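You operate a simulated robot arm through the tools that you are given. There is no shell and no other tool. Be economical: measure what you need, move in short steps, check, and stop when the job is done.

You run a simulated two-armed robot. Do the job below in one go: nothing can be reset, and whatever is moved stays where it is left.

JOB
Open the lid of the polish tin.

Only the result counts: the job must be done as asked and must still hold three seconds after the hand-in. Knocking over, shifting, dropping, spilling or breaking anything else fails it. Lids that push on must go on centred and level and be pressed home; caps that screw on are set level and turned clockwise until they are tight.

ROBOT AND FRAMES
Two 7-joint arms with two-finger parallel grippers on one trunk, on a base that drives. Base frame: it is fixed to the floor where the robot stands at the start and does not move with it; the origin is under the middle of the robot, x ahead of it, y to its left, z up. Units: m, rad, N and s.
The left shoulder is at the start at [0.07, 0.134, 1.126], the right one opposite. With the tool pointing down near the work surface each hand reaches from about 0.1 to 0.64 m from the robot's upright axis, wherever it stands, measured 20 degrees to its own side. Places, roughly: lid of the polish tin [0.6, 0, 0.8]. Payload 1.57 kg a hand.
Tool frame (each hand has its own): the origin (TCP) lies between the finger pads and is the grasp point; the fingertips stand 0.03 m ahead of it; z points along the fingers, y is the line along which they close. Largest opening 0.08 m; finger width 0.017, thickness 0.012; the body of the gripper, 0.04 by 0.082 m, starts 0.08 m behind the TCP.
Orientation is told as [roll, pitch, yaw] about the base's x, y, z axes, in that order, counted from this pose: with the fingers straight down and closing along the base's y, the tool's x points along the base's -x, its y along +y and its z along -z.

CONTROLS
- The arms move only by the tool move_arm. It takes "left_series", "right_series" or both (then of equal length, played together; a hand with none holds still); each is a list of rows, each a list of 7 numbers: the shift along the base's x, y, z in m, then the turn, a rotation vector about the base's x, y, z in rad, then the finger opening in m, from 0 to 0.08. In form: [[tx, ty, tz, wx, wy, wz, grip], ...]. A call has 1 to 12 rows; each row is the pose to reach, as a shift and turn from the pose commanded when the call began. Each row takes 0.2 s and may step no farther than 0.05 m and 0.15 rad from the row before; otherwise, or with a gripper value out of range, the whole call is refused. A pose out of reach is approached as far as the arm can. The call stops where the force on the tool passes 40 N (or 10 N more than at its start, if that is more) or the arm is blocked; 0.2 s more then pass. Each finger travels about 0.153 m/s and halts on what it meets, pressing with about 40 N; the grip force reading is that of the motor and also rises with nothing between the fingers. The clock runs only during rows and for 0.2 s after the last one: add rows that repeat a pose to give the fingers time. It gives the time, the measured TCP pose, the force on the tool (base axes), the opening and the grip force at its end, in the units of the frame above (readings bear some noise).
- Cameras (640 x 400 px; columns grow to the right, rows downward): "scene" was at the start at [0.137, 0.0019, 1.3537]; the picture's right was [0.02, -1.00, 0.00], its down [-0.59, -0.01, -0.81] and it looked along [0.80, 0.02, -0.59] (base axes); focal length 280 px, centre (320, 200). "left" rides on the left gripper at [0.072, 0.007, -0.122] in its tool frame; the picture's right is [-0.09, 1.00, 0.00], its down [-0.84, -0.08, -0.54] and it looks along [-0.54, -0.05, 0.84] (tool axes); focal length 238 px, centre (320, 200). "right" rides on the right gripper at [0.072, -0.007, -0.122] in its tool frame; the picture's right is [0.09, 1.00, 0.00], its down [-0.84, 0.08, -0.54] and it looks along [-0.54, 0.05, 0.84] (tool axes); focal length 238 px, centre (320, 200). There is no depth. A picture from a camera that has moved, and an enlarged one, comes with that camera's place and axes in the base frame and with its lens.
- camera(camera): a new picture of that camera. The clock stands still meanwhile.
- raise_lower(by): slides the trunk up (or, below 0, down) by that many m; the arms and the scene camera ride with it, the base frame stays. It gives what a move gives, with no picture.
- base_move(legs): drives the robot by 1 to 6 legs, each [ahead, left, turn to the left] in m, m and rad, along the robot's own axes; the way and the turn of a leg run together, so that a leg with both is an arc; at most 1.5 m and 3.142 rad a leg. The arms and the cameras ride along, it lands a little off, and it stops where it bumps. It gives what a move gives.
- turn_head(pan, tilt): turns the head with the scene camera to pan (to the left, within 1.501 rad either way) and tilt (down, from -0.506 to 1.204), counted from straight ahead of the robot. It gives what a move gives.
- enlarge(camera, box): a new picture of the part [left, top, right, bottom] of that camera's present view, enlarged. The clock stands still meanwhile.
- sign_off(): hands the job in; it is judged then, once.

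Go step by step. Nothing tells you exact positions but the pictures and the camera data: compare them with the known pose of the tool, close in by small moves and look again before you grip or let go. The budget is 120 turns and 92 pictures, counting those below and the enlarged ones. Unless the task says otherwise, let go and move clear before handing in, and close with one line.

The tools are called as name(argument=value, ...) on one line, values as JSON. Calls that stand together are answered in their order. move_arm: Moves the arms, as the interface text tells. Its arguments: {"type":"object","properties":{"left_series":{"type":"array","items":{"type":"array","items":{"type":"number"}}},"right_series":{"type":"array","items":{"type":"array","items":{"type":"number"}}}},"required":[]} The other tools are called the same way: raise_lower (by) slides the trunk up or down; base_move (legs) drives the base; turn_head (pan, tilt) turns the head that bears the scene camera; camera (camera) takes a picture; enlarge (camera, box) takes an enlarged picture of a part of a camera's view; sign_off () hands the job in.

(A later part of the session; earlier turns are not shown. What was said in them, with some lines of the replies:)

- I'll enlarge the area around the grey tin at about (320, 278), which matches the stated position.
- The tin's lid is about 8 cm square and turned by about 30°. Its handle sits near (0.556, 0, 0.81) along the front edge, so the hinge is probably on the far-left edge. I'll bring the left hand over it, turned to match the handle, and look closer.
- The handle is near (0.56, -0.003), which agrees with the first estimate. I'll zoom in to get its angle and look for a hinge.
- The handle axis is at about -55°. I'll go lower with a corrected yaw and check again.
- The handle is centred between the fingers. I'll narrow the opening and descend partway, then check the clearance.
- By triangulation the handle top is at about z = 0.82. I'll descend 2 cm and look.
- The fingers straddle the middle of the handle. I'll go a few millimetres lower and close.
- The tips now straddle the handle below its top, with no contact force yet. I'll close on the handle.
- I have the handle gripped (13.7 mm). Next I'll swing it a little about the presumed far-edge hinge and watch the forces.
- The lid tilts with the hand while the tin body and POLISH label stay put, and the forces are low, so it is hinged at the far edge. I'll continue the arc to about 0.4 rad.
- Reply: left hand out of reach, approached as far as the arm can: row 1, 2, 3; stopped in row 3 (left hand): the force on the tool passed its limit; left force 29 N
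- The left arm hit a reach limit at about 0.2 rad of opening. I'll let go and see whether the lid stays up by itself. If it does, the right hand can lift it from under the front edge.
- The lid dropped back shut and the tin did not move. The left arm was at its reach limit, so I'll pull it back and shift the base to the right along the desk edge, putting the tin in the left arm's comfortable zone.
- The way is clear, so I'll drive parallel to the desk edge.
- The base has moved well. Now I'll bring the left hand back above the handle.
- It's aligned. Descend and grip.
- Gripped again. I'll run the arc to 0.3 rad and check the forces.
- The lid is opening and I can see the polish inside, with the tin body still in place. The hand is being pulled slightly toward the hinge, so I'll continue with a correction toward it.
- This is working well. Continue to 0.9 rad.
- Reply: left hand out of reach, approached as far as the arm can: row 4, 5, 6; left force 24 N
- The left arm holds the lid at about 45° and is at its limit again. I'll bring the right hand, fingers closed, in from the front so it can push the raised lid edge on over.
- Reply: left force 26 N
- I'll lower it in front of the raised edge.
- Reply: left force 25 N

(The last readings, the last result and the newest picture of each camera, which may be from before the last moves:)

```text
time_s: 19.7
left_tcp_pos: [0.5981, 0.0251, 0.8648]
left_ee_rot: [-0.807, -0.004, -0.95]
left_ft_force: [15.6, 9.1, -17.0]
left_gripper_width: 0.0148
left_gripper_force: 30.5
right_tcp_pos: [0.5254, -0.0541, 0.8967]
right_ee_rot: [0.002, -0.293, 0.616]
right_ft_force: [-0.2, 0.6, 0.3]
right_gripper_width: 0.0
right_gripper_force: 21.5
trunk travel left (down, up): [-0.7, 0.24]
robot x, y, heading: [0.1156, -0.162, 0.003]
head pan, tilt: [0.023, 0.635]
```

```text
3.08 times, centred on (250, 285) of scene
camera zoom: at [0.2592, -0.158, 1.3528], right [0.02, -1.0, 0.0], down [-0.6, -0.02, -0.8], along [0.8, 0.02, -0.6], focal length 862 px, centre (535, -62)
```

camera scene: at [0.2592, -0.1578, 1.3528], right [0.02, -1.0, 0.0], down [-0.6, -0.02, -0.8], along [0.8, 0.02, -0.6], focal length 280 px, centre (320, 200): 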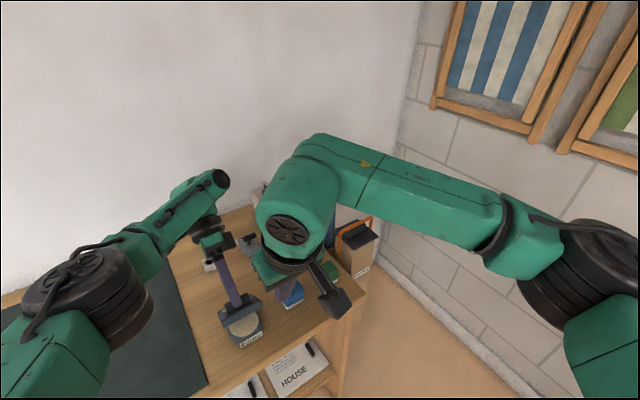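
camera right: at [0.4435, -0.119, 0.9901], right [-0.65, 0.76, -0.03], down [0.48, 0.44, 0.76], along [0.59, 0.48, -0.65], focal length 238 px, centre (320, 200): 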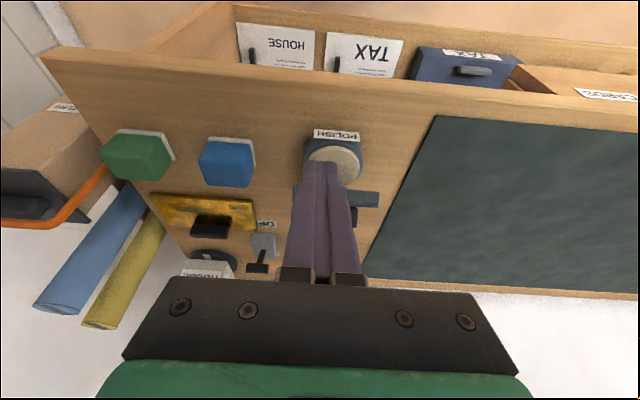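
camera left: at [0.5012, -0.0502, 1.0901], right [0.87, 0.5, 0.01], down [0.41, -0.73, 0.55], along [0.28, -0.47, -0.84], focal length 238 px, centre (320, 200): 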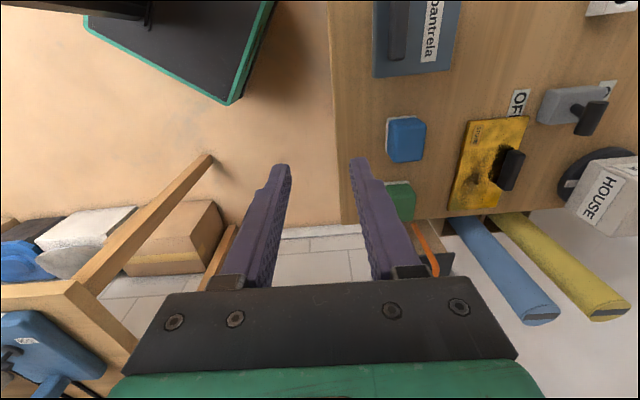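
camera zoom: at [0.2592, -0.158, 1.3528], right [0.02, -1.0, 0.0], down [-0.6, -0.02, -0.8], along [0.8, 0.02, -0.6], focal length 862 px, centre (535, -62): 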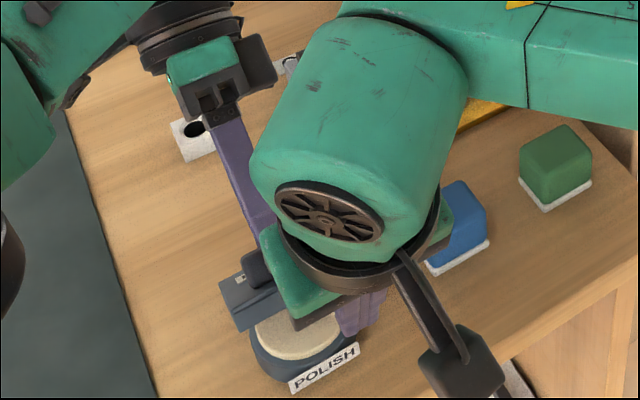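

The fingertips are in front of the lid's underside. I'll lower them a bit and advance toward the lid until contact.

move_arm(right_series=[[0, 0, -0.015, 0, 0, 0, 0], [0, 0, -0.028, 0, 0, 0, 0], [0.0082, 0.0058, -0.028, 0, 0, 0, 0], [0.0163, 0.0116, -0.028, 0, 0, 0, 0], [0.0244, 0.0174, -0.028, 0, 0, 0, 0], [0.0304, 0.0217, -0.028, 0, 0, 0, 0]])

camera(camera="right")

camera(camera="left")

```text
time_s: 21.1
left_tcp_pos: [0.598, 0.0247, 0.865]
left_ee_rot: [-0.806, -0.001, -0.95]
left_ft_force: [16.0, 10.2, -17.1]
left_gripper_width: 0.0148
left_gripper_force: 30.3
right_tcp_pos: [0.557, -0.0305, 0.8674]
right_ee_rot: [0.003, -0.295, 0.618]
right_ft_force: [-0.4, -0.2, -0.6]
right_gripper_width: 0.0
right_gripper_force: 21.4
trunk travel left (down, up): [-0.7, 0.24]
robot x, y, heading: [0.1104, -0.1589, 0.001]
head pan, tilt: [0.023, 0.635]
```

```text
51 pictures are left
camera right: at [0.4758, -0.0969, 0.9617], right [-0.65, 0.76, -0.03], down [0.48, 0.44, 0.76], along [0.59, 0.48, -0.65], focal length 238 px, centre (320, 200)
```

right: 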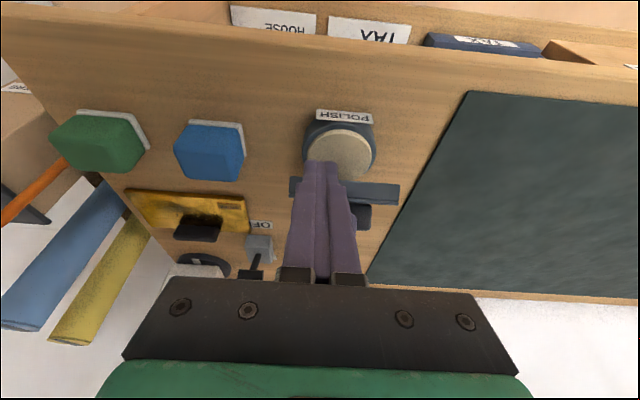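

```text
50 pictures are left
camera left: at [0.6315, 0.1374, 0.9437], right [0.62, 0.32, -0.72], down [0.76, -0.48, 0.43], along [-0.21, -0.81, -0.54], focal length 238 px, centre (320, 200)
```

left: 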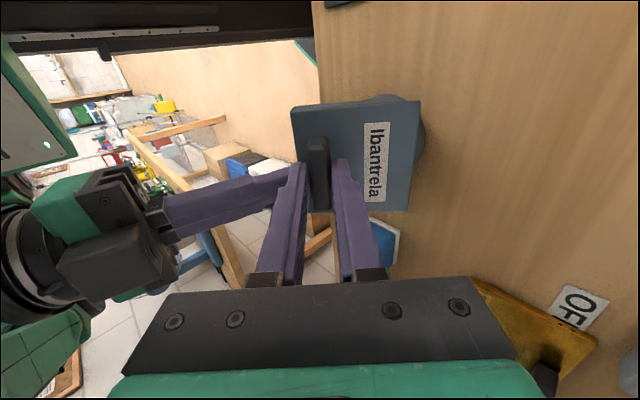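

It is close but not yet touching. I'll keep advancing in small steps.

move_arm(right_series=[[0.0041, 0.0029, 0, 0, 0, 0, 0], [0.0082, 0.0058, 0, 0, 0, 0, 0], [0.0122, 0.0087, 0, 0, 0, 0, 0]])

camera(camera="right")

enlarge(camera="left", box=[180, 80, 430, 280])

```text
time_s: 21.5
left_tcp_pos: [0.5981, 0.0266, 0.8657]
left_ee_rot: [-0.791, -0.002, -0.944]
left_ft_force: [12.9, 3.4, -7.6]
left_gripper_width: 0.0143
left_gripper_force: 31.0
right_tcp_pos: [0.5572, -0.031, 0.8674]
right_ee_rot: [0.003, -0.288, 0.618]
right_ft_force: [-0.4, 0.1, 0.3]
right_gripper_width: 0.0
right_gripper_force: 21.2
trunk travel left (down, up): [-0.7, 0.24]
robot x, y, heading: [0.1146, -0.1596, 0.004]
head pan, tilt: [0.023, 0.635]
stopped in row 2 (left hand): the force on the tool passed its limit (the readings are from after the stop); the commanded pose is now the measured one
```

```text
49 pictures are left
camera right: at [0.4773, -0.0962, 0.963], right [-0.65, 0.76, -0.02], down [0.48, 0.44, 0.76], along [0.59, 0.48, -0.65], focal length 238 px, centre (320, 200)
```

right: 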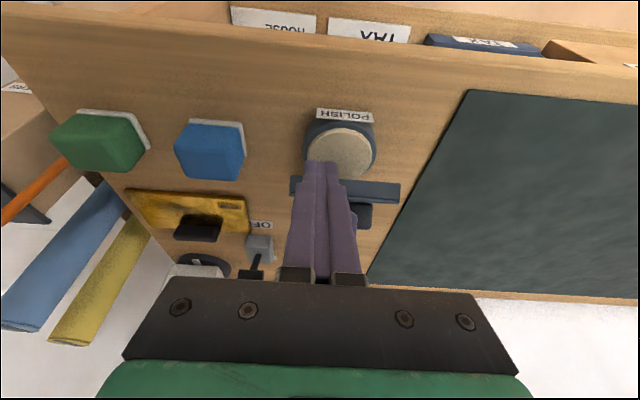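

```text
2.00 times, centred on (305, 180) of left
camera zoom: at [0.63, 0.1368, 0.9454], right [0.62, 0.34, -0.71], down [0.76, -0.48, 0.44], along [-0.2, -0.81, -0.55], focal length 477 px, centre (350, 240)
```

zoom: 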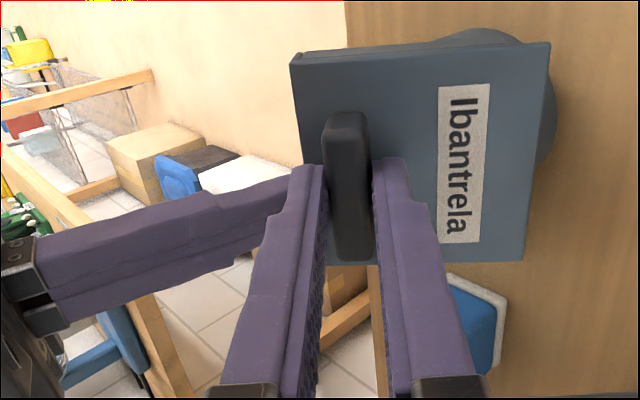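

The left hand's command is now reset and relaxed. I'll keep advancing the right hand.

move_arm(right_series=[[0.0041, 0.0029, 0, 0, 0, 0, 0], [0.0082, 0.0058, 0, 0, 0, 0, 0], [0.0122, 0.0087, 0, 0, 0, 0, 0]])

enlarge(camera="right", box=[270, 90, 420, 230])

```text
time_s: 22.1
left_tcp_pos: [0.5982, 0.0256, 0.8664]
left_ee_rot: [-0.78, -0.003, -0.938]
left_ft_force: [8.5, 0.0, -1.4]
left_gripper_width: 0.014
left_gripper_force: 30.6
right_tcp_pos: [0.5593, -0.0293, 0.8677]
right_ee_rot: [0.001, -0.275, 0.618]
right_ft_force: [-2.0, -3.2, 2.7]
right_gripper_width: 0.0
right_gripper_force: 21.1
trunk travel left (down, up): [-0.7, 0.24]
robot x, y, heading: [0.1149, -0.1648, -0.001]
head pan, tilt: [0.023, 0.635]
stopped in row 2 (left hand): the force on the tool passed its limit (the readings are from after the stop); the commanded pose is now the measured one
```

```text
2.86 times, centred on (345, 160) of right
camera zoom: at [0.4791, -0.0944, 0.9644], right [-0.65, 0.76, -0.02], down [0.49, 0.44, 0.75], along [0.58, 0.48, -0.66], focal length 681 px, centre (249, 314)
```

zoom: 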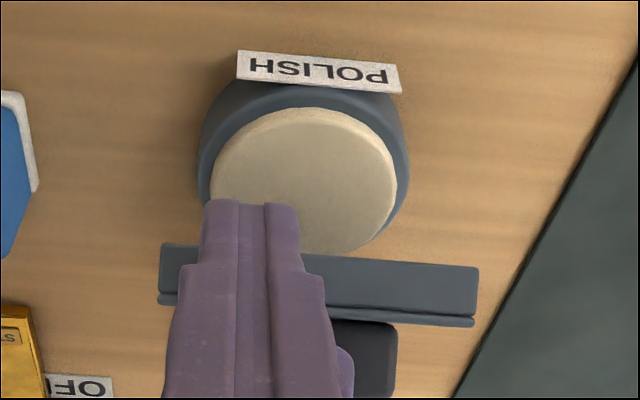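

The right finger is now touching the lid's underside. I'll nudge it slightly sideways for clearance, then open the left gripper so the lid rests on the right finger.

move_arm(right_series=[[0.0025, -0.0035, 0, 0, 0, 0, 0], [0.0025, -0.0035, 0, 0, 0, 0, 0], [0.0025, -0.0035, 0, 0, 0, 0, 0], [0.0025, -0.0035, 0, 0, 0, 0, 0]], left_series=[[0, 0, 0, 0, 0, 0, 0.014], [0, 0, 0, 0, 0, 0, 0.03], [0, 0, 0, 0, 0, 0, 0.05], [0, 0, 0, 0, 0, 0, 0.05]])

enlarge(camera="right", box=[270, 90, 420, 230])

enlarge(camera="left", box=[180, 80, 430, 280])

```text
time_s: 23.1
left_tcp_pos: [0.5959, 0.0264, 0.8669]
left_ee_rot: [-0.785, -0.001, -0.94]
left_ft_force: [0.4, 0.4, 0.8]
left_gripper_width: 0.0501
left_gripper_force: 0.0
right_tcp_pos: [0.5606, -0.0326, 0.8674]
right_ee_rot: [0.001, -0.278, 0.621]
right_ft_force: [-0.8, 0.6, 0.0]
right_gripper_width: 0.0
right_gripper_force: 21.7
trunk travel left (down, up): [-0.7, 0.24]
robot x, y, heading: [0.1155, -0.1666, -0.004]
head pan, tilt: [0.023, 0.635]
```

```text
2.86 times, centred on (345, 160) of right
camera zoom: at [0.4801, -0.0976, 0.9641], right [-0.65, 0.76, -0.02], down [0.49, 0.44, 0.75], along [0.58, 0.48, -0.66], focal length 681 px, centre (249, 314)
```

zoom: 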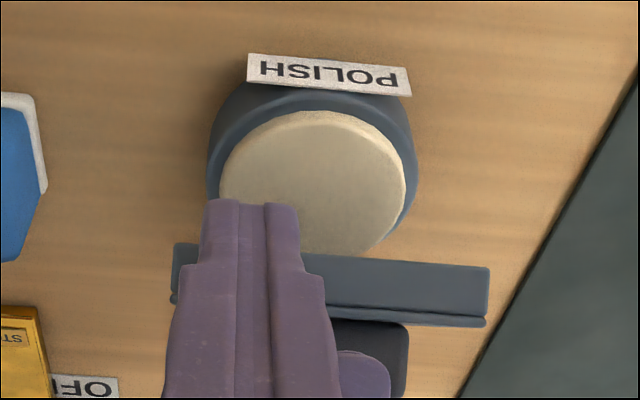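

```text
2.00 times, centred on (305, 180) of left
camera zoom: at [0.6272, 0.1373, 0.9472], right [0.62, 0.34, -0.7], down [0.76, -0.48, 0.44], along [-0.19, -0.81, -0.56], focal length 477 px, centre (350, 240)
```

zoom: 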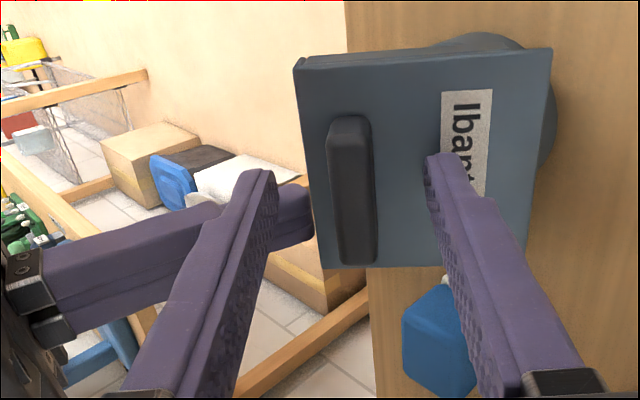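

The lid now rests on the right finger and the left hand is free. I'll retract the left hand up and to the left.

move_arm(left_series=[[0.002, 0.002, 0.01, 0, 0, 0, 0.05], [0.003, 0.003, 0.022, 0, 0, 0, 0.05], [-0.005, 0.016, 0.035, 0, 0, 0, 0.05], [-0.02, 0.04, 0.05, 0.03, -0.04, 0, 0.05], [-0.04, 0.07, 0.07, 0.06, -0.08, 0, 0.05], [-0.06, 0.1, 0.1, 0.09, -0.12, 0, 0.05], [-0.08, 0.13, 0.13, 0.12, -0.16, 0, 0.05]])

camera(camera="scene")

enlarge(camera="right", box=[270, 90, 420, 230])

```text
time_s: 24.6
left_tcp_pos: [0.5118, 0.1548, 0.9971]
left_ee_rot: [-0.583, 0.003, -0.938]
left_ft_force: [-1.5, -0.1, 0.4]
left_gripper_width: 0.05
left_gripper_force: 0.1
right_tcp_pos: [0.5583, -0.033, 0.8693]
right_ee_rot: [-0.001, -0.278, 0.619]
right_ft_force: [-0.1, 0.2, 0.9]
right_gripper_width: 0.0001
right_gripper_force: 21.2
trunk travel left (down, up): [-0.7, 0.24]
robot x, y, heading: [0.1153, -0.1636, -0.001]
head pan, tilt: [0.023, 0.635]
```

```text
44 pictures are left
camera scene: at [0.2497, -0.1618, 1.3539], right [0.02, -1.0, 0.0], down [-0.59, -0.01, -0.81], along [0.81, 0.02, -0.59], focal length 280 px, centre (320, 200)
```

scene: 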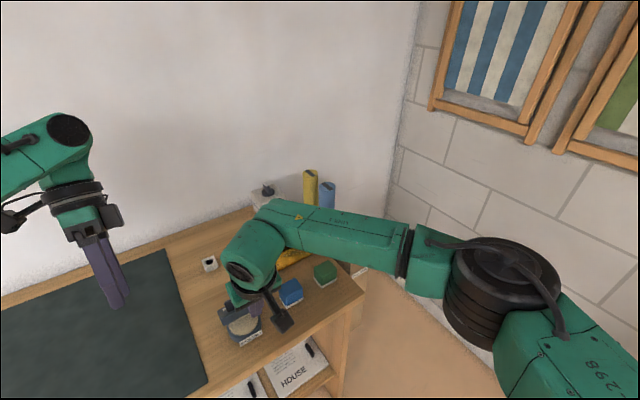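

```text
2.86 times, centred on (345, 160) of right
camera zoom: at [0.4785, -0.0973, 0.9647], right [-0.65, 0.76, -0.03], down [0.49, 0.44, 0.75], along [0.58, 0.48, -0.66], focal length 681 px, centre (249, 314)
```

zoom: 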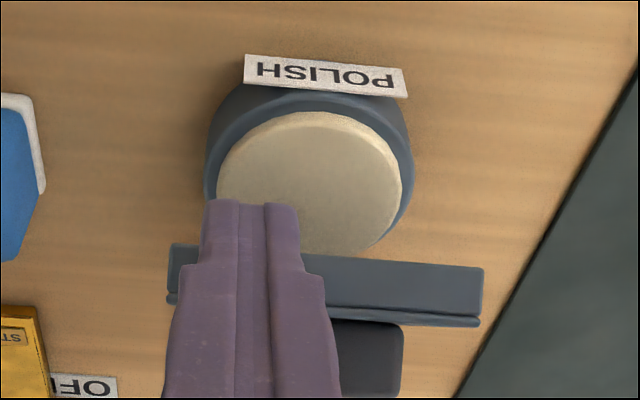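

Now I'll push the edge on over with the right hand.

move_arm(right_series=[[0.0082, 0.0058, 0.0, 0, 0, 0, 0], [0.0163, 0.0116, 0.0, 0, 0, 0, 0], [0.0245, 0.0174, 0.0, 0, 0, 0, 0], [0.0326, 0.0232, 0.0, 0, 0, 0, 0], [0.0408, 0.029, 0.0, 0, 0, 0, 0]])

enlarge(camera="right", box=[270, 90, 420, 230])

camera(camera="left")

```text
time_s: 25.2
left_tcp_pos: [0.5063, 0.1506, 1.0008]
left_ee_rot: [-0.573, 0.004, -0.94]
left_ft_force: [-0.3, -0.3, 0.3]
left_gripper_width: 0.0502
left_gripper_force: 0.0
right_tcp_pos: [0.5655, -0.0278, 0.8754]
right_ee_rot: [0.005, -0.28, 0.621]
right_ft_force: [-19.8, -16.5, 26.2]
right_gripper_width: 0.0
right_gripper_force: 21.4
trunk travel left (down, up): [-0.7, 0.24]
robot x, y, heading: [0.1158, -0.165, -0.004]
head pan, tilt: [0.023, 0.635]
stopped in row 2 (right hand): the force on the tool passed its limit (the readings are from after the stop); the commanded pose is now the measured one
```

```text
2.86 times, centred on (345, 160) of right
camera zoom: at [0.4859, -0.0936, 0.971], right [-0.65, 0.76, -0.02], down [0.49, 0.44, 0.75], along [0.58, 0.48, -0.66], focal length 681 px, centre (249, 314)
```

zoom: 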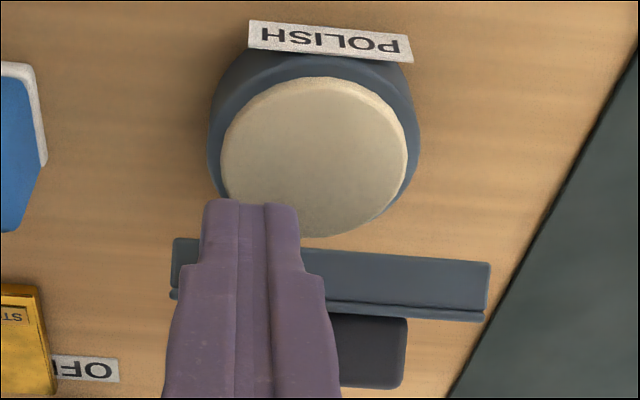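

```text
41 pictures are left
camera left: at [0.5236, 0.2496, 1.0998], right [0.73, 0.42, -0.54], down [0.68, -0.54, 0.49], along [-0.09, -0.73, -0.68], focal length 238 px, centre (320, 200)
```

left: 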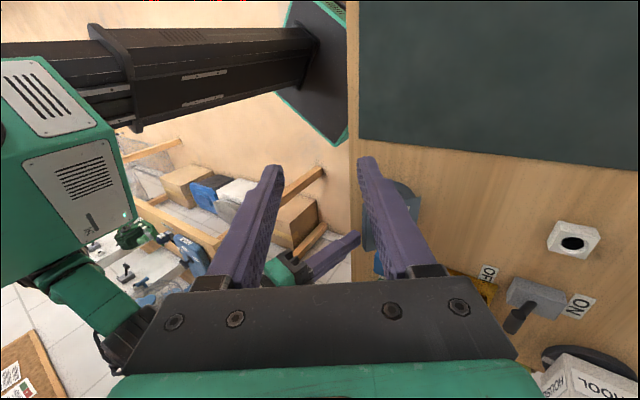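

The force on the tool is up and back, so the finger is pressing on the lid's front rim rather than hooking under it. I'll back off slightly and look from the side with the left camera.

move_arm(right_series=[[-0.0041, -0.0029, 0.0, 0, 0, 0, 0], [-0.0082, -0.0058, 0, 0, 0, 0, 0]], left_series=[[0, 0.01, -0.02, 0, 0, 0, 0.08], [0, 0.02, -0.04, 0, 0, 0, 0.08]])

camera(camera="left")

enlarge(camera="scene", box=[200, 270, 300, 350])

```text
time_s: 25.8
left_tcp_pos: [0.5099, 0.1744, 0.9576]
left_ee_rot: [-0.578, 0.001, -0.938]
left_ft_force: [-0.9, -0.4, 0.1]
left_gripper_width: 0.0798
left_gripper_force: 0.0
right_tcp_pos: [0.5611, -0.0317, 0.8703]
right_ee_rot: [0.001, -0.278, 0.619]
right_ft_force: [-8.6, -5.0, 7.9]
right_gripper_width: 0.0
right_gripper_force: 21.8
trunk travel left (down, up): [-0.7, 0.24]
robot x, y, heading: [0.1152, -0.1664, 0.002]
head pan, tilt: [0.023, 0.635]
```

```text
40 pictures are left
camera left: at [0.5266, 0.2736, 1.0554], right [0.73, 0.42, -0.54], down [0.68, -0.54, 0.49], along [-0.09, -0.73, -0.68], focal length 238 px, centre (320, 200)
```

left: 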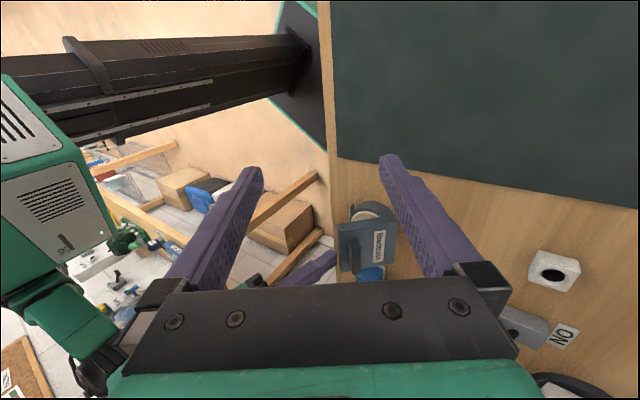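

```text
5.00 times, centred on (250, 310) of scene
camera zoom: at [0.2476, -0.1644, 1.354], right [0.02, -1.0, 0.0], down [-0.59, -0.01, -0.81], along [0.81, 0.02, -0.59], focal length 1402 px, centre (670, -350)
```

zoom: 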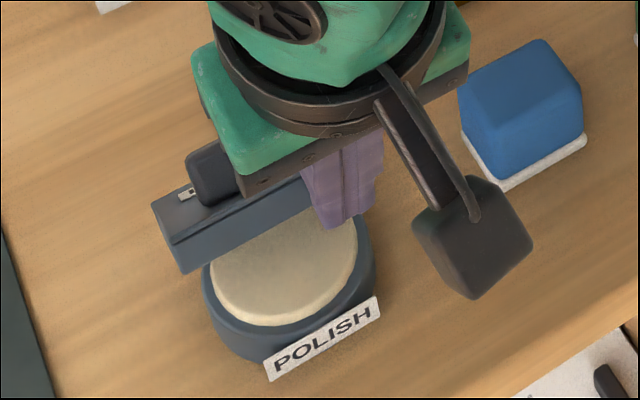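

The finger sits against the skirt's front face. I'll back off, drop about 2.5 cm so it gets under the rim, and come forward again.

move_arm(right_series=[[-0.009, -0.0064, 0.0, 0, 0, 0, 0], [-0.013, -0.0093, -0.012, 0, 0, 0, 0], [-0.013, -0.0093, -0.025, 0, 0, 0, 0], [-0.005, -0.0035, -0.025, 0, 0, 0, 0], [0.003, 0.002, -0.025, 0, 0, 0, 0]])

enlarge(camera="scene", box=[200, 270, 300, 350])

enlarge(camera="right", box=[270, 90, 420, 230])

```text
time_s: 27.0
left_tcp_pos: [0.5122, 0.1733, 0.9568]
left_ee_rot: [-0.583, 0.001, -0.941]
left_ft_force: [-0.5, 0.7, 0.0]
left_gripper_width: 0.0798
left_gripper_force: 0.0
right_tcp_pos: [0.5676, -0.0276, 0.8432]
right_ee_rot: [0.002, -0.274, 0.619]
right_ft_force: [-0.9, -0.8, 0.1]
right_gripper_width: 0.0
right_gripper_force: 21.5
trunk travel left (down, up): [-0.7, 0.24]
robot x, y, heading: [0.1191, -0.1667, -0.002]
head pan, tilt: [0.023, 0.635]
```

```text
5.00 times, centred on (250, 310) of scene
camera zoom: at [0.2508, -0.1628, 1.3538], right [0.02, -1.0, 0.0], down [-0.59, -0.01, -0.81], along [0.81, 0.02, -0.59], focal length 1402 px, centre (670, -350)
```

zoom: 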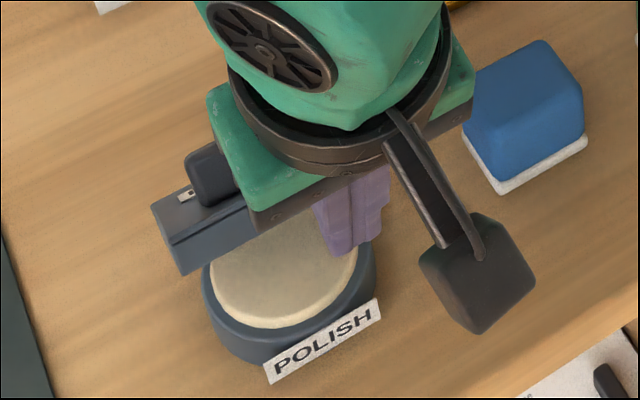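

```text
2.86 times, centred on (345, 160) of right
camera zoom: at [0.4873, -0.0939, 0.9402], right [-0.65, 0.76, -0.02], down [0.49, 0.44, 0.75], along [0.58, 0.48, -0.66], focal length 681 px, centre (249, 314)
```

zoom: 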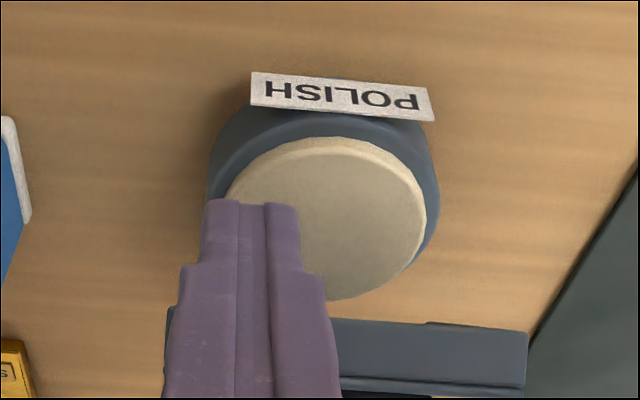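

There's no contact now and the finger is lower. I'll push forward again.

move_arm(right_series=[[0.0065, 0.0046, 0.0, 0, 0, 0, 0], [0.013, 0.0093, 0, 0, 0, 0, 0], [0.0196, 0.0139, 0.002, 0, 0, 0, 0], [0.026, 0.0185, 0.004, 0, 0, 0, 0]])

enlarge(camera="scene", box=[200, 270, 300, 350])

enlarge(camera="right", box=[270, 90, 420, 230])

```text
time_s: 28.0
left_tcp_pos: [0.5085, 0.1701, 0.9604]
left_ee_rot: [-0.577, 0.003, -0.94]
left_ft_force: [-0.2, -0.3, -0.1]
left_gripper_width: 0.0799
left_gripper_force: 0.0
right_tcp_pos: [0.5894, -0.0143, 0.8533]
right_ee_rot: [0.0, -0.28, 0.616]
right_ft_force: [-9.6, -14.3, 27.1]
right_gripper_width: 0.0
right_gripper_force: 21.5
trunk travel left (down, up): [-0.7, 0.24]
robot x, y, heading: [0.1162, -0.1659, -0.004]
head pan, tilt: [0.023, 0.635]
```

```text
5.00 times, centred on (250, 310) of scene
camera zoom: at [0.2441, -0.1681, 1.3549], right [0.02, -1.0, 0.0], down [-0.59, -0.01, -0.81], along [0.81, 0.02, -0.59], focal length 1402 px, centre (670, -350)
```

zoom: 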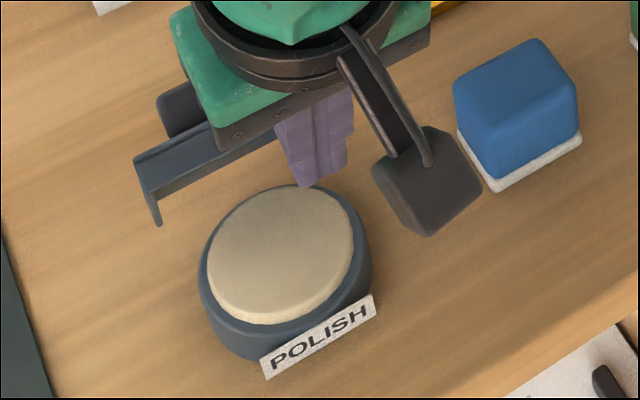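

```text
2.86 times, centred on (345, 160) of right
camera zoom: at [0.5095, -0.0788, 0.949], right [-0.65, 0.76, -0.02], down [0.49, 0.44, 0.75], along [0.58, 0.48, -0.66], focal length 681 px, centre (249, 314)
```

zoom: 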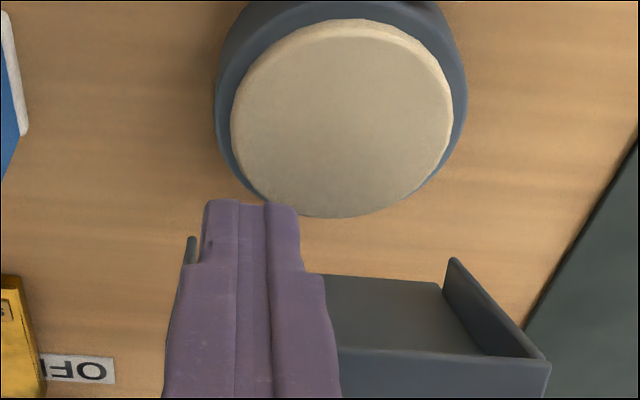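

The lid swung well open and its inside is visible. The upward force suggests the tip is touching the tin rim or the lid's lower inside, so I'll ease up and continue a little.

move_arm(right_series=[[-0.003, -0.002, 0.006, 0, 0, 0, 0], [-0.003, -0.002, 0.014, 0, 0, 0, 0]])

enlarge(camera="right", box=[270, 90, 420, 230])

enlarge(camera="left", box=[290, 170, 430, 290])

```text
time_s: 28.6
left_tcp_pos: [0.5122, 0.1769, 0.956]
left_ee_rot: [-0.584, 0.001, -0.94]
left_ft_force: [0.3, -0.5, -0.4]
left_gripper_width: 0.0798
left_gripper_force: 0.0
right_tcp_pos: [0.5898, -0.0104, 0.8612]
right_ee_rot: [0.002, -0.271, 0.619]
right_ft_force: [0.7, 0.4, 0.1]
right_gripper_width: 0.0
right_gripper_force: 21.0
trunk travel left (down, up): [-0.7, 0.24]
robot x, y, heading: [0.1134, -0.1636, -0.001]
head pan, tilt: [0.023, 0.635]
```

```text
2.86 times, centred on (345, 160) of right
camera zoom: at [0.5106, -0.0755, 0.9577], right [-0.65, 0.76, -0.02], down [0.49, 0.45, 0.75], along [0.58, 0.47, -0.66], focal length 681 px, centre (249, 314)
```

zoom: 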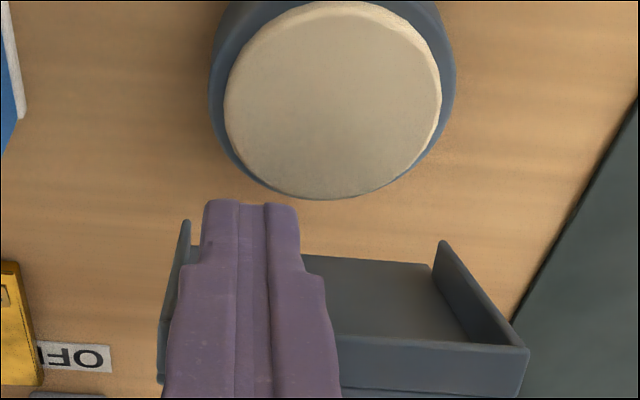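

```text
3.33 times, centred on (360, 230) of left
camera zoom: at [0.5292, 0.2758, 1.0533], right [0.72, 0.42, -0.55], down [0.68, -0.54, 0.49], along [-0.09, -0.73, -0.68], focal length 794 px, centre (187, 100)
```

zoom: 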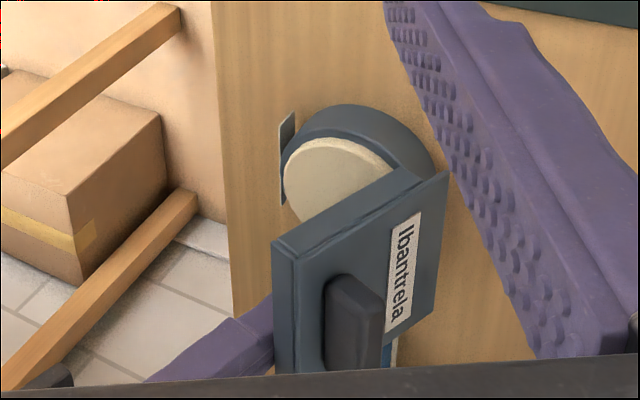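

No force now and the lid stays up. I'll push further past vertical.

move_arm(right_series=[[0.0082, 0.0058, 0.001, 0, 0, 0, 0], [0.0163, 0.0116, 0.002, 0, 0, 0, 0], [0.0245, 0.0174, 0.004, 0, 0, 0, 0], [0.0326, 0.0232, 0.006, 0, 0, 0, 0]])

enlarge(camera="right", box=[270, 90, 420, 230])

enlarge(camera="left", box=[290, 170, 430, 290])

enlarge(camera="scene", box=[200, 260, 310, 350])

```text
time_s: 29.6
left_tcp_pos: [0.5128, 0.1752, 0.9565]
left_ee_rot: [-0.583, 0.0, -0.938]
left_ft_force: [-0.2, 0.8, 0.3]
left_gripper_width: 0.0797
left_gripper_force: 0.1
right_tcp_pos: [0.6246, 0.0123, 0.8679]
right_ee_rot: [0.002, -0.271, 0.619]
right_ft_force: [0.1, 0.3, -0.6]
right_gripper_width: 0.0001
right_gripper_force: 21.3
trunk travel left (down, up): [-0.7, 0.24]
robot x, y, heading: [0.1161, -0.1642, -0.003]
head pan, tilt: [0.023, 0.635]
```

```text
2.86 times, centred on (345, 160) of right
camera zoom: at [0.5436, -0.0525, 0.964], right [-0.65, 0.76, -0.02], down [0.49, 0.44, 0.75], along [0.58, 0.47, -0.66], focal length 681 px, centre (249, 314)
```

zoom: 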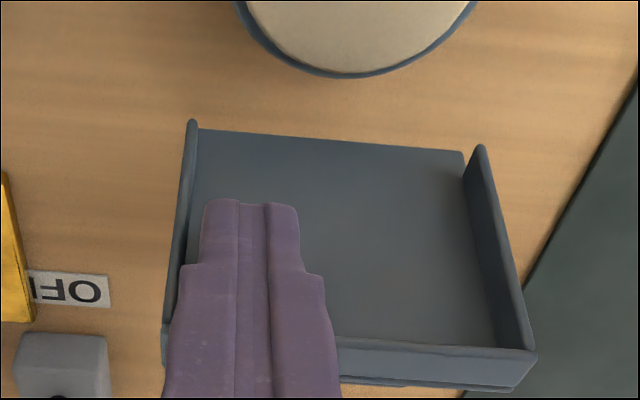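

```text
3.33 times, centred on (360, 230) of left
camera zoom: at [0.5296, 0.2754, 1.0533], right [0.72, 0.42, -0.55], down [0.68, -0.54, 0.49], along [-0.09, -0.73, -0.68], focal length 794 px, centre (187, 100)
```

zoom: 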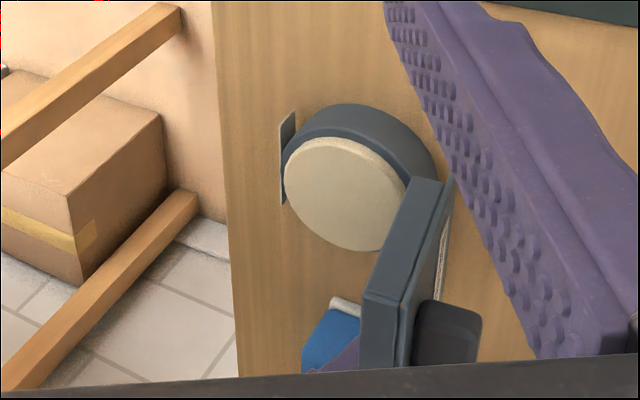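

```text
4.44 times, centred on (255, 305) of scene
camera zoom: at [0.2516, -0.1618, 1.3537], right [0.02, -1.0, 0.0], down [-0.59, -0.01, -0.81], along [0.81, 0.02, -0.59], focal length 1246 px, centre (609, -267)
```

zoom: 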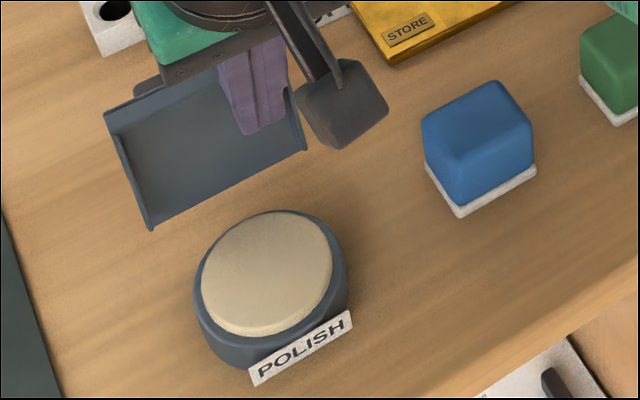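

The lid is about at or past vertical. One more small push, then back off and see if it holds.

move_arm(right_series=[[0.0065, 0.0046, 0.001, 0, 0, 0, 0], [0.013, 0.0093, 0.002, 0, 0, 0, 0], [0.013, 0.0093, 0.002, 0, 0, 0, 0]])

enlarge(camera="left", box=[290, 170, 430, 290])

enlarge(camera="scene", box=[200, 250, 310, 340])

```text
time_s: 30.4
left_tcp_pos: [0.513, 0.1753, 0.9555]
left_ee_rot: [-0.583, 0.001, -0.942]
left_ft_force: [-0.4, -0.1, -0.8]
left_gripper_width: 0.0801
left_gripper_force: 0.1
right_tcp_pos: [0.6321, 0.0132, 0.869]
right_ee_rot: [0.001, -0.274, 0.618]
right_ft_force: [0.1, -0.2, -0.6]
right_gripper_width: 0.0
right_gripper_force: 21.3
right hand out of reach, approached as far as the arm can: row 2, 3
trunk travel left (down, up): [-0.7, 0.24]
robot x, y, heading: [0.1125, -0.1679, 0.002]
head pan, tilt: [0.023, 0.635]
```

```text
3.33 times, centred on (360, 230) of left
camera zoom: at [0.5296, 0.2751, 1.0535], right [0.72, 0.42, -0.55], down [0.68, -0.54, 0.49], along [-0.09, -0.73, -0.68], focal length 794 px, centre (187, 100)
```

zoom: 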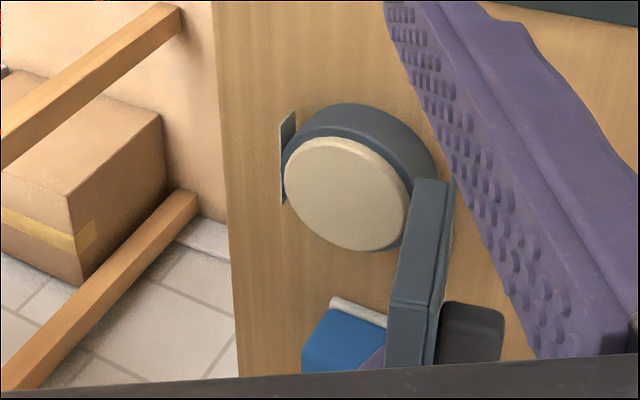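

```text
4.44 times, centred on (255, 295) of scene
camera zoom: at [0.2516, -0.1622, 1.3537], right [0.02, -1.0, 0.0], down [-0.59, -0.01, -0.81], along [0.8, 0.02, -0.59], focal length 1246 px, centre (609, -222)
```

zoom: 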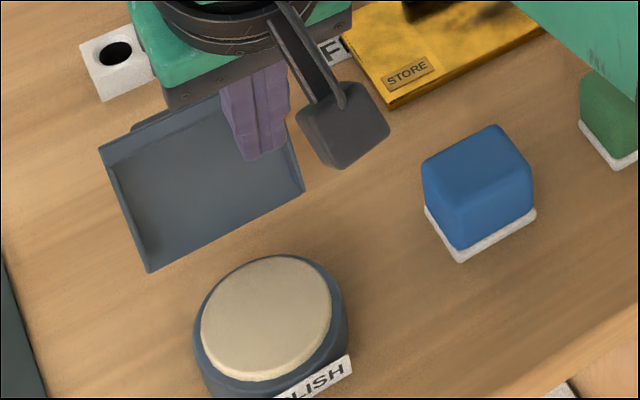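

The lid opened further with almost no force. I'll withdraw the right hand straight back, then up, and check that the lid holds.

move_arm(right_series=[[-0.016, -0.0115, 0, 0, 0, 0, 0], [-0.035, -0.025, 0, 0, 0, 0, 0], [-0.06, -0.042, 0.01, 0, 0, 0, 0], [-0.08, -0.07, 0.04, 0, 0, 0, 0], [-0.09, -0.1, 0.08, 0, 0, 0, 0], [-0.09, -0.14, 0.11, 0, 0, 0, 0], [-0.09, -0.18, 0.13, 0, 0, 0, 0]])

camera(camera="scene")

enlarge(camera="left", box=[290, 170, 430, 290])

```text
refused: row 5 steps farther than a row can; nothing moved
```

```text
27 pictures are left
camera scene: at [0.2516, -0.1622, 1.3537], right [0.02, -1.0, 0.0], down [-0.59, -0.01, -0.81], along [0.8, 0.02, -0.59], focal length 280 px, centre (320, 200)
```

scene: 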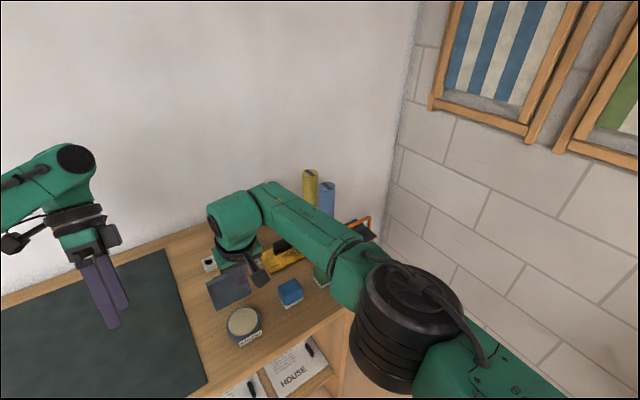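

```text
3.33 times, centred on (360, 230) of left
camera zoom: at [0.5296, 0.2751, 1.0535], right [0.72, 0.42, -0.55], down [0.68, -0.54, 0.49], along [-0.09, -0.73, -0.68], focal length 794 px, centre (187, 100)
```

zoom: 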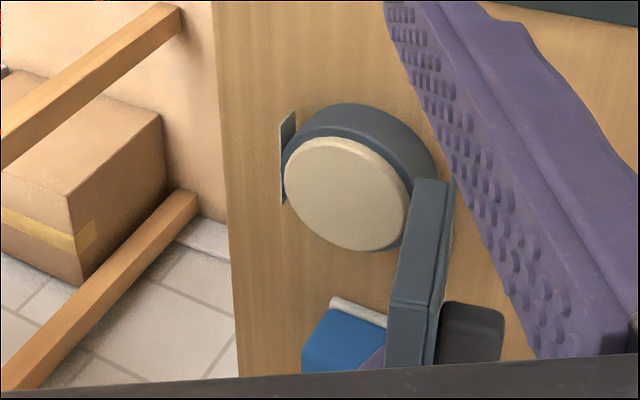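

One row's step was too long, so the move was refused. I'll redo the withdrawal with shorter steps.

move_arm(right_series=[[-0.016, -0.0115, 0, 0, 0, 0, 0], [-0.035, -0.025, 0, 0, 0, 0, 0], [-0.06, -0.042, 0.01, 0, 0, 0, 0], [-0.075, -0.06, 0.035, 0, 0, 0, 0], [-0.08, -0.08, 0.07, 0, 0, 0, 0], [-0.08, -0.11, 0.1, 0, 0, 0, 0], [-0.08, -0.145, 0.12, 0, 0, 0, 0], [-0.08, -0.185, 0.13, 0, 0, 0, 0]])

camera(camera="scene")

enlarge(camera="left", box=[290, 170, 430, 290])

```text
time_s: 32.2
left_tcp_pos: [0.5125, 0.1735, 0.9562]
left_ee_rot: [-0.583, 0.0, -0.941]
left_ft_force: [0.0, 0.2, 0.2]
left_gripper_width: 0.08
left_gripper_force: 0.0
right_tcp_pos: [0.5508, -0.1717, 1.0]
right_ee_rot: [0.004, -0.273, 0.619]
right_ft_force: [0.0, 0.3, 0.0]
right_gripper_width: 0.0001
right_gripper_force: 21.5
trunk travel left (down, up): [-0.7, 0.24]
robot x, y, heading: [0.1184, -0.1646, -0.0]
head pan, tilt: [0.023, 0.635]
```

```text
25 pictures are left
camera scene: at [0.2512, -0.1647, 1.3537], right [0.02, -1.0, 0.0], down [-0.59, -0.01, -0.81], along [0.81, 0.02, -0.59], focal length 280 px, centre (320, 200)
```

scene: 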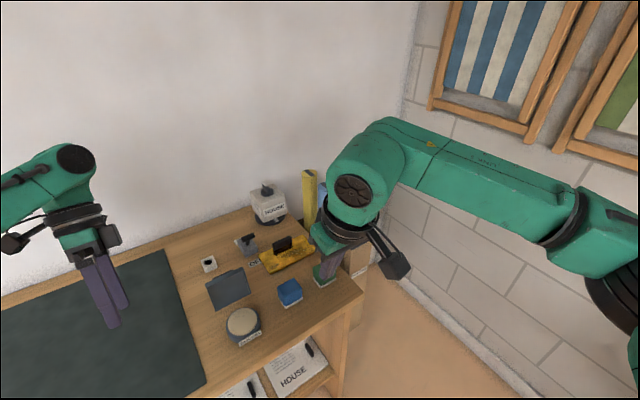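

```text
3.33 times, centred on (360, 230) of left
camera zoom: at [0.5293, 0.2732, 1.0545], right [0.72, 0.42, -0.55], down [0.68, -0.54, 0.49], along [-0.09, -0.73, -0.68], focal length 794 px, centre (187, 100)
```

zoom: 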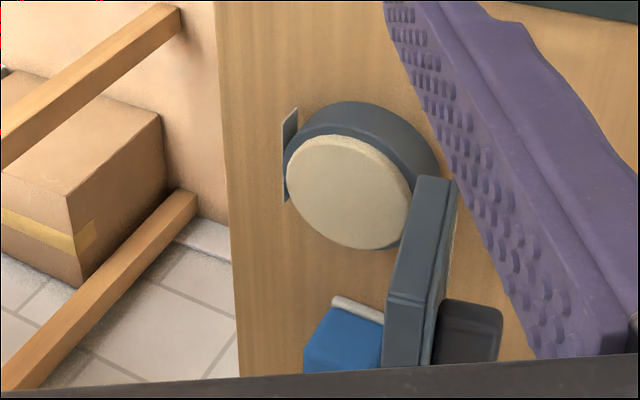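

The lid stays open with both hands clear. I'll let some time pass and check the angle and whether it drifts.

move_arm(right_series=[[0, -0.02, 0, 0, 0, 0, 0.0], [0, -0.04, 0, 0, 0, 0, 0.0], [0, -0.04, 0, 0, 0, 0, 0.0], [0, -0.04, 0, 0, 0, 0, 0.0], [0, -0.04, 0, 0, 0, 0, 0.0], [0, -0.04, 0, 0, 0, 0, 0.0], [0, -0.04, 0, 0, 0, 0, 0.0], [0, -0.04, 0, 0, 0, 0, 0.0]])

enlarge(camera="scene", box=[190, 220, 350, 350])

camera(camera="right")

```text
time_s: 34.0
left_tcp_pos: [0.5131, 0.1738, 0.9568]
left_ee_rot: [-0.581, 0.004, -0.941]
left_ft_force: [0.5, -0.1, 0.4]
left_gripper_width: 0.0799
left_gripper_force: 0.1
right_tcp_pos: [0.5524, -0.211, 0.999]
right_ee_rot: [0.004, -0.274, 0.618]
right_ft_force: [-0.6, -0.1, 0.2]
right_gripper_width: 0.0
right_gripper_force: 21.0
trunk travel left (down, up): [-0.7, 0.24]
robot x, y, heading: [0.1135, -0.1637, -0.002]
head pan, tilt: [0.023, 0.635]
```

```text
3.08 times, centred on (270, 285) of scene
camera zoom: at [0.2517, -0.1625, 1.3537], right [0.02, -1.0, 0.0], down [-0.59, -0.01, -0.81], along [0.8, 0.02, -0.59], focal length 862 px, centre (474, -62)
```

zoom: 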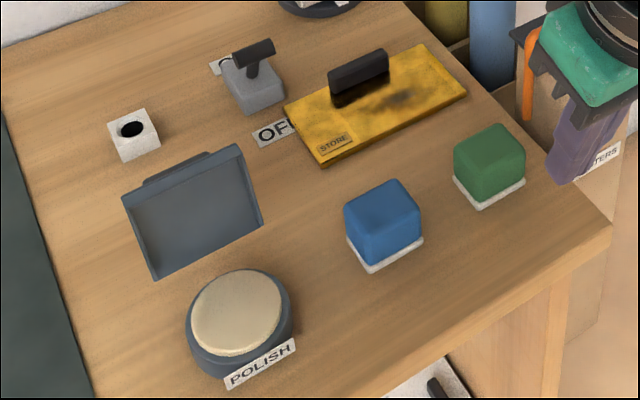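

```text
22 pictures are left
camera right: at [0.4725, -0.2763, 1.0962], right [-0.65, 0.76, -0.02], down [0.49, 0.44, 0.75], along [0.58, 0.47, -0.66], focal length 238 px, centre (320, 200)
```

right: 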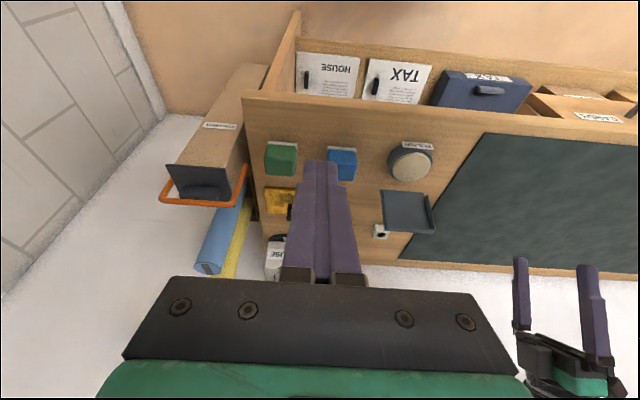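

The lid is open and standing past vertical. It hasn't moved since I withdrew the hands, and nothing else on the desk looks disturbed. Handing in now.

sign_off()

```text
The job is handed in.
```

The polish tin's lid is open and holding past vertical, both hands are clear, and I saw nothing else on the desk shifted.
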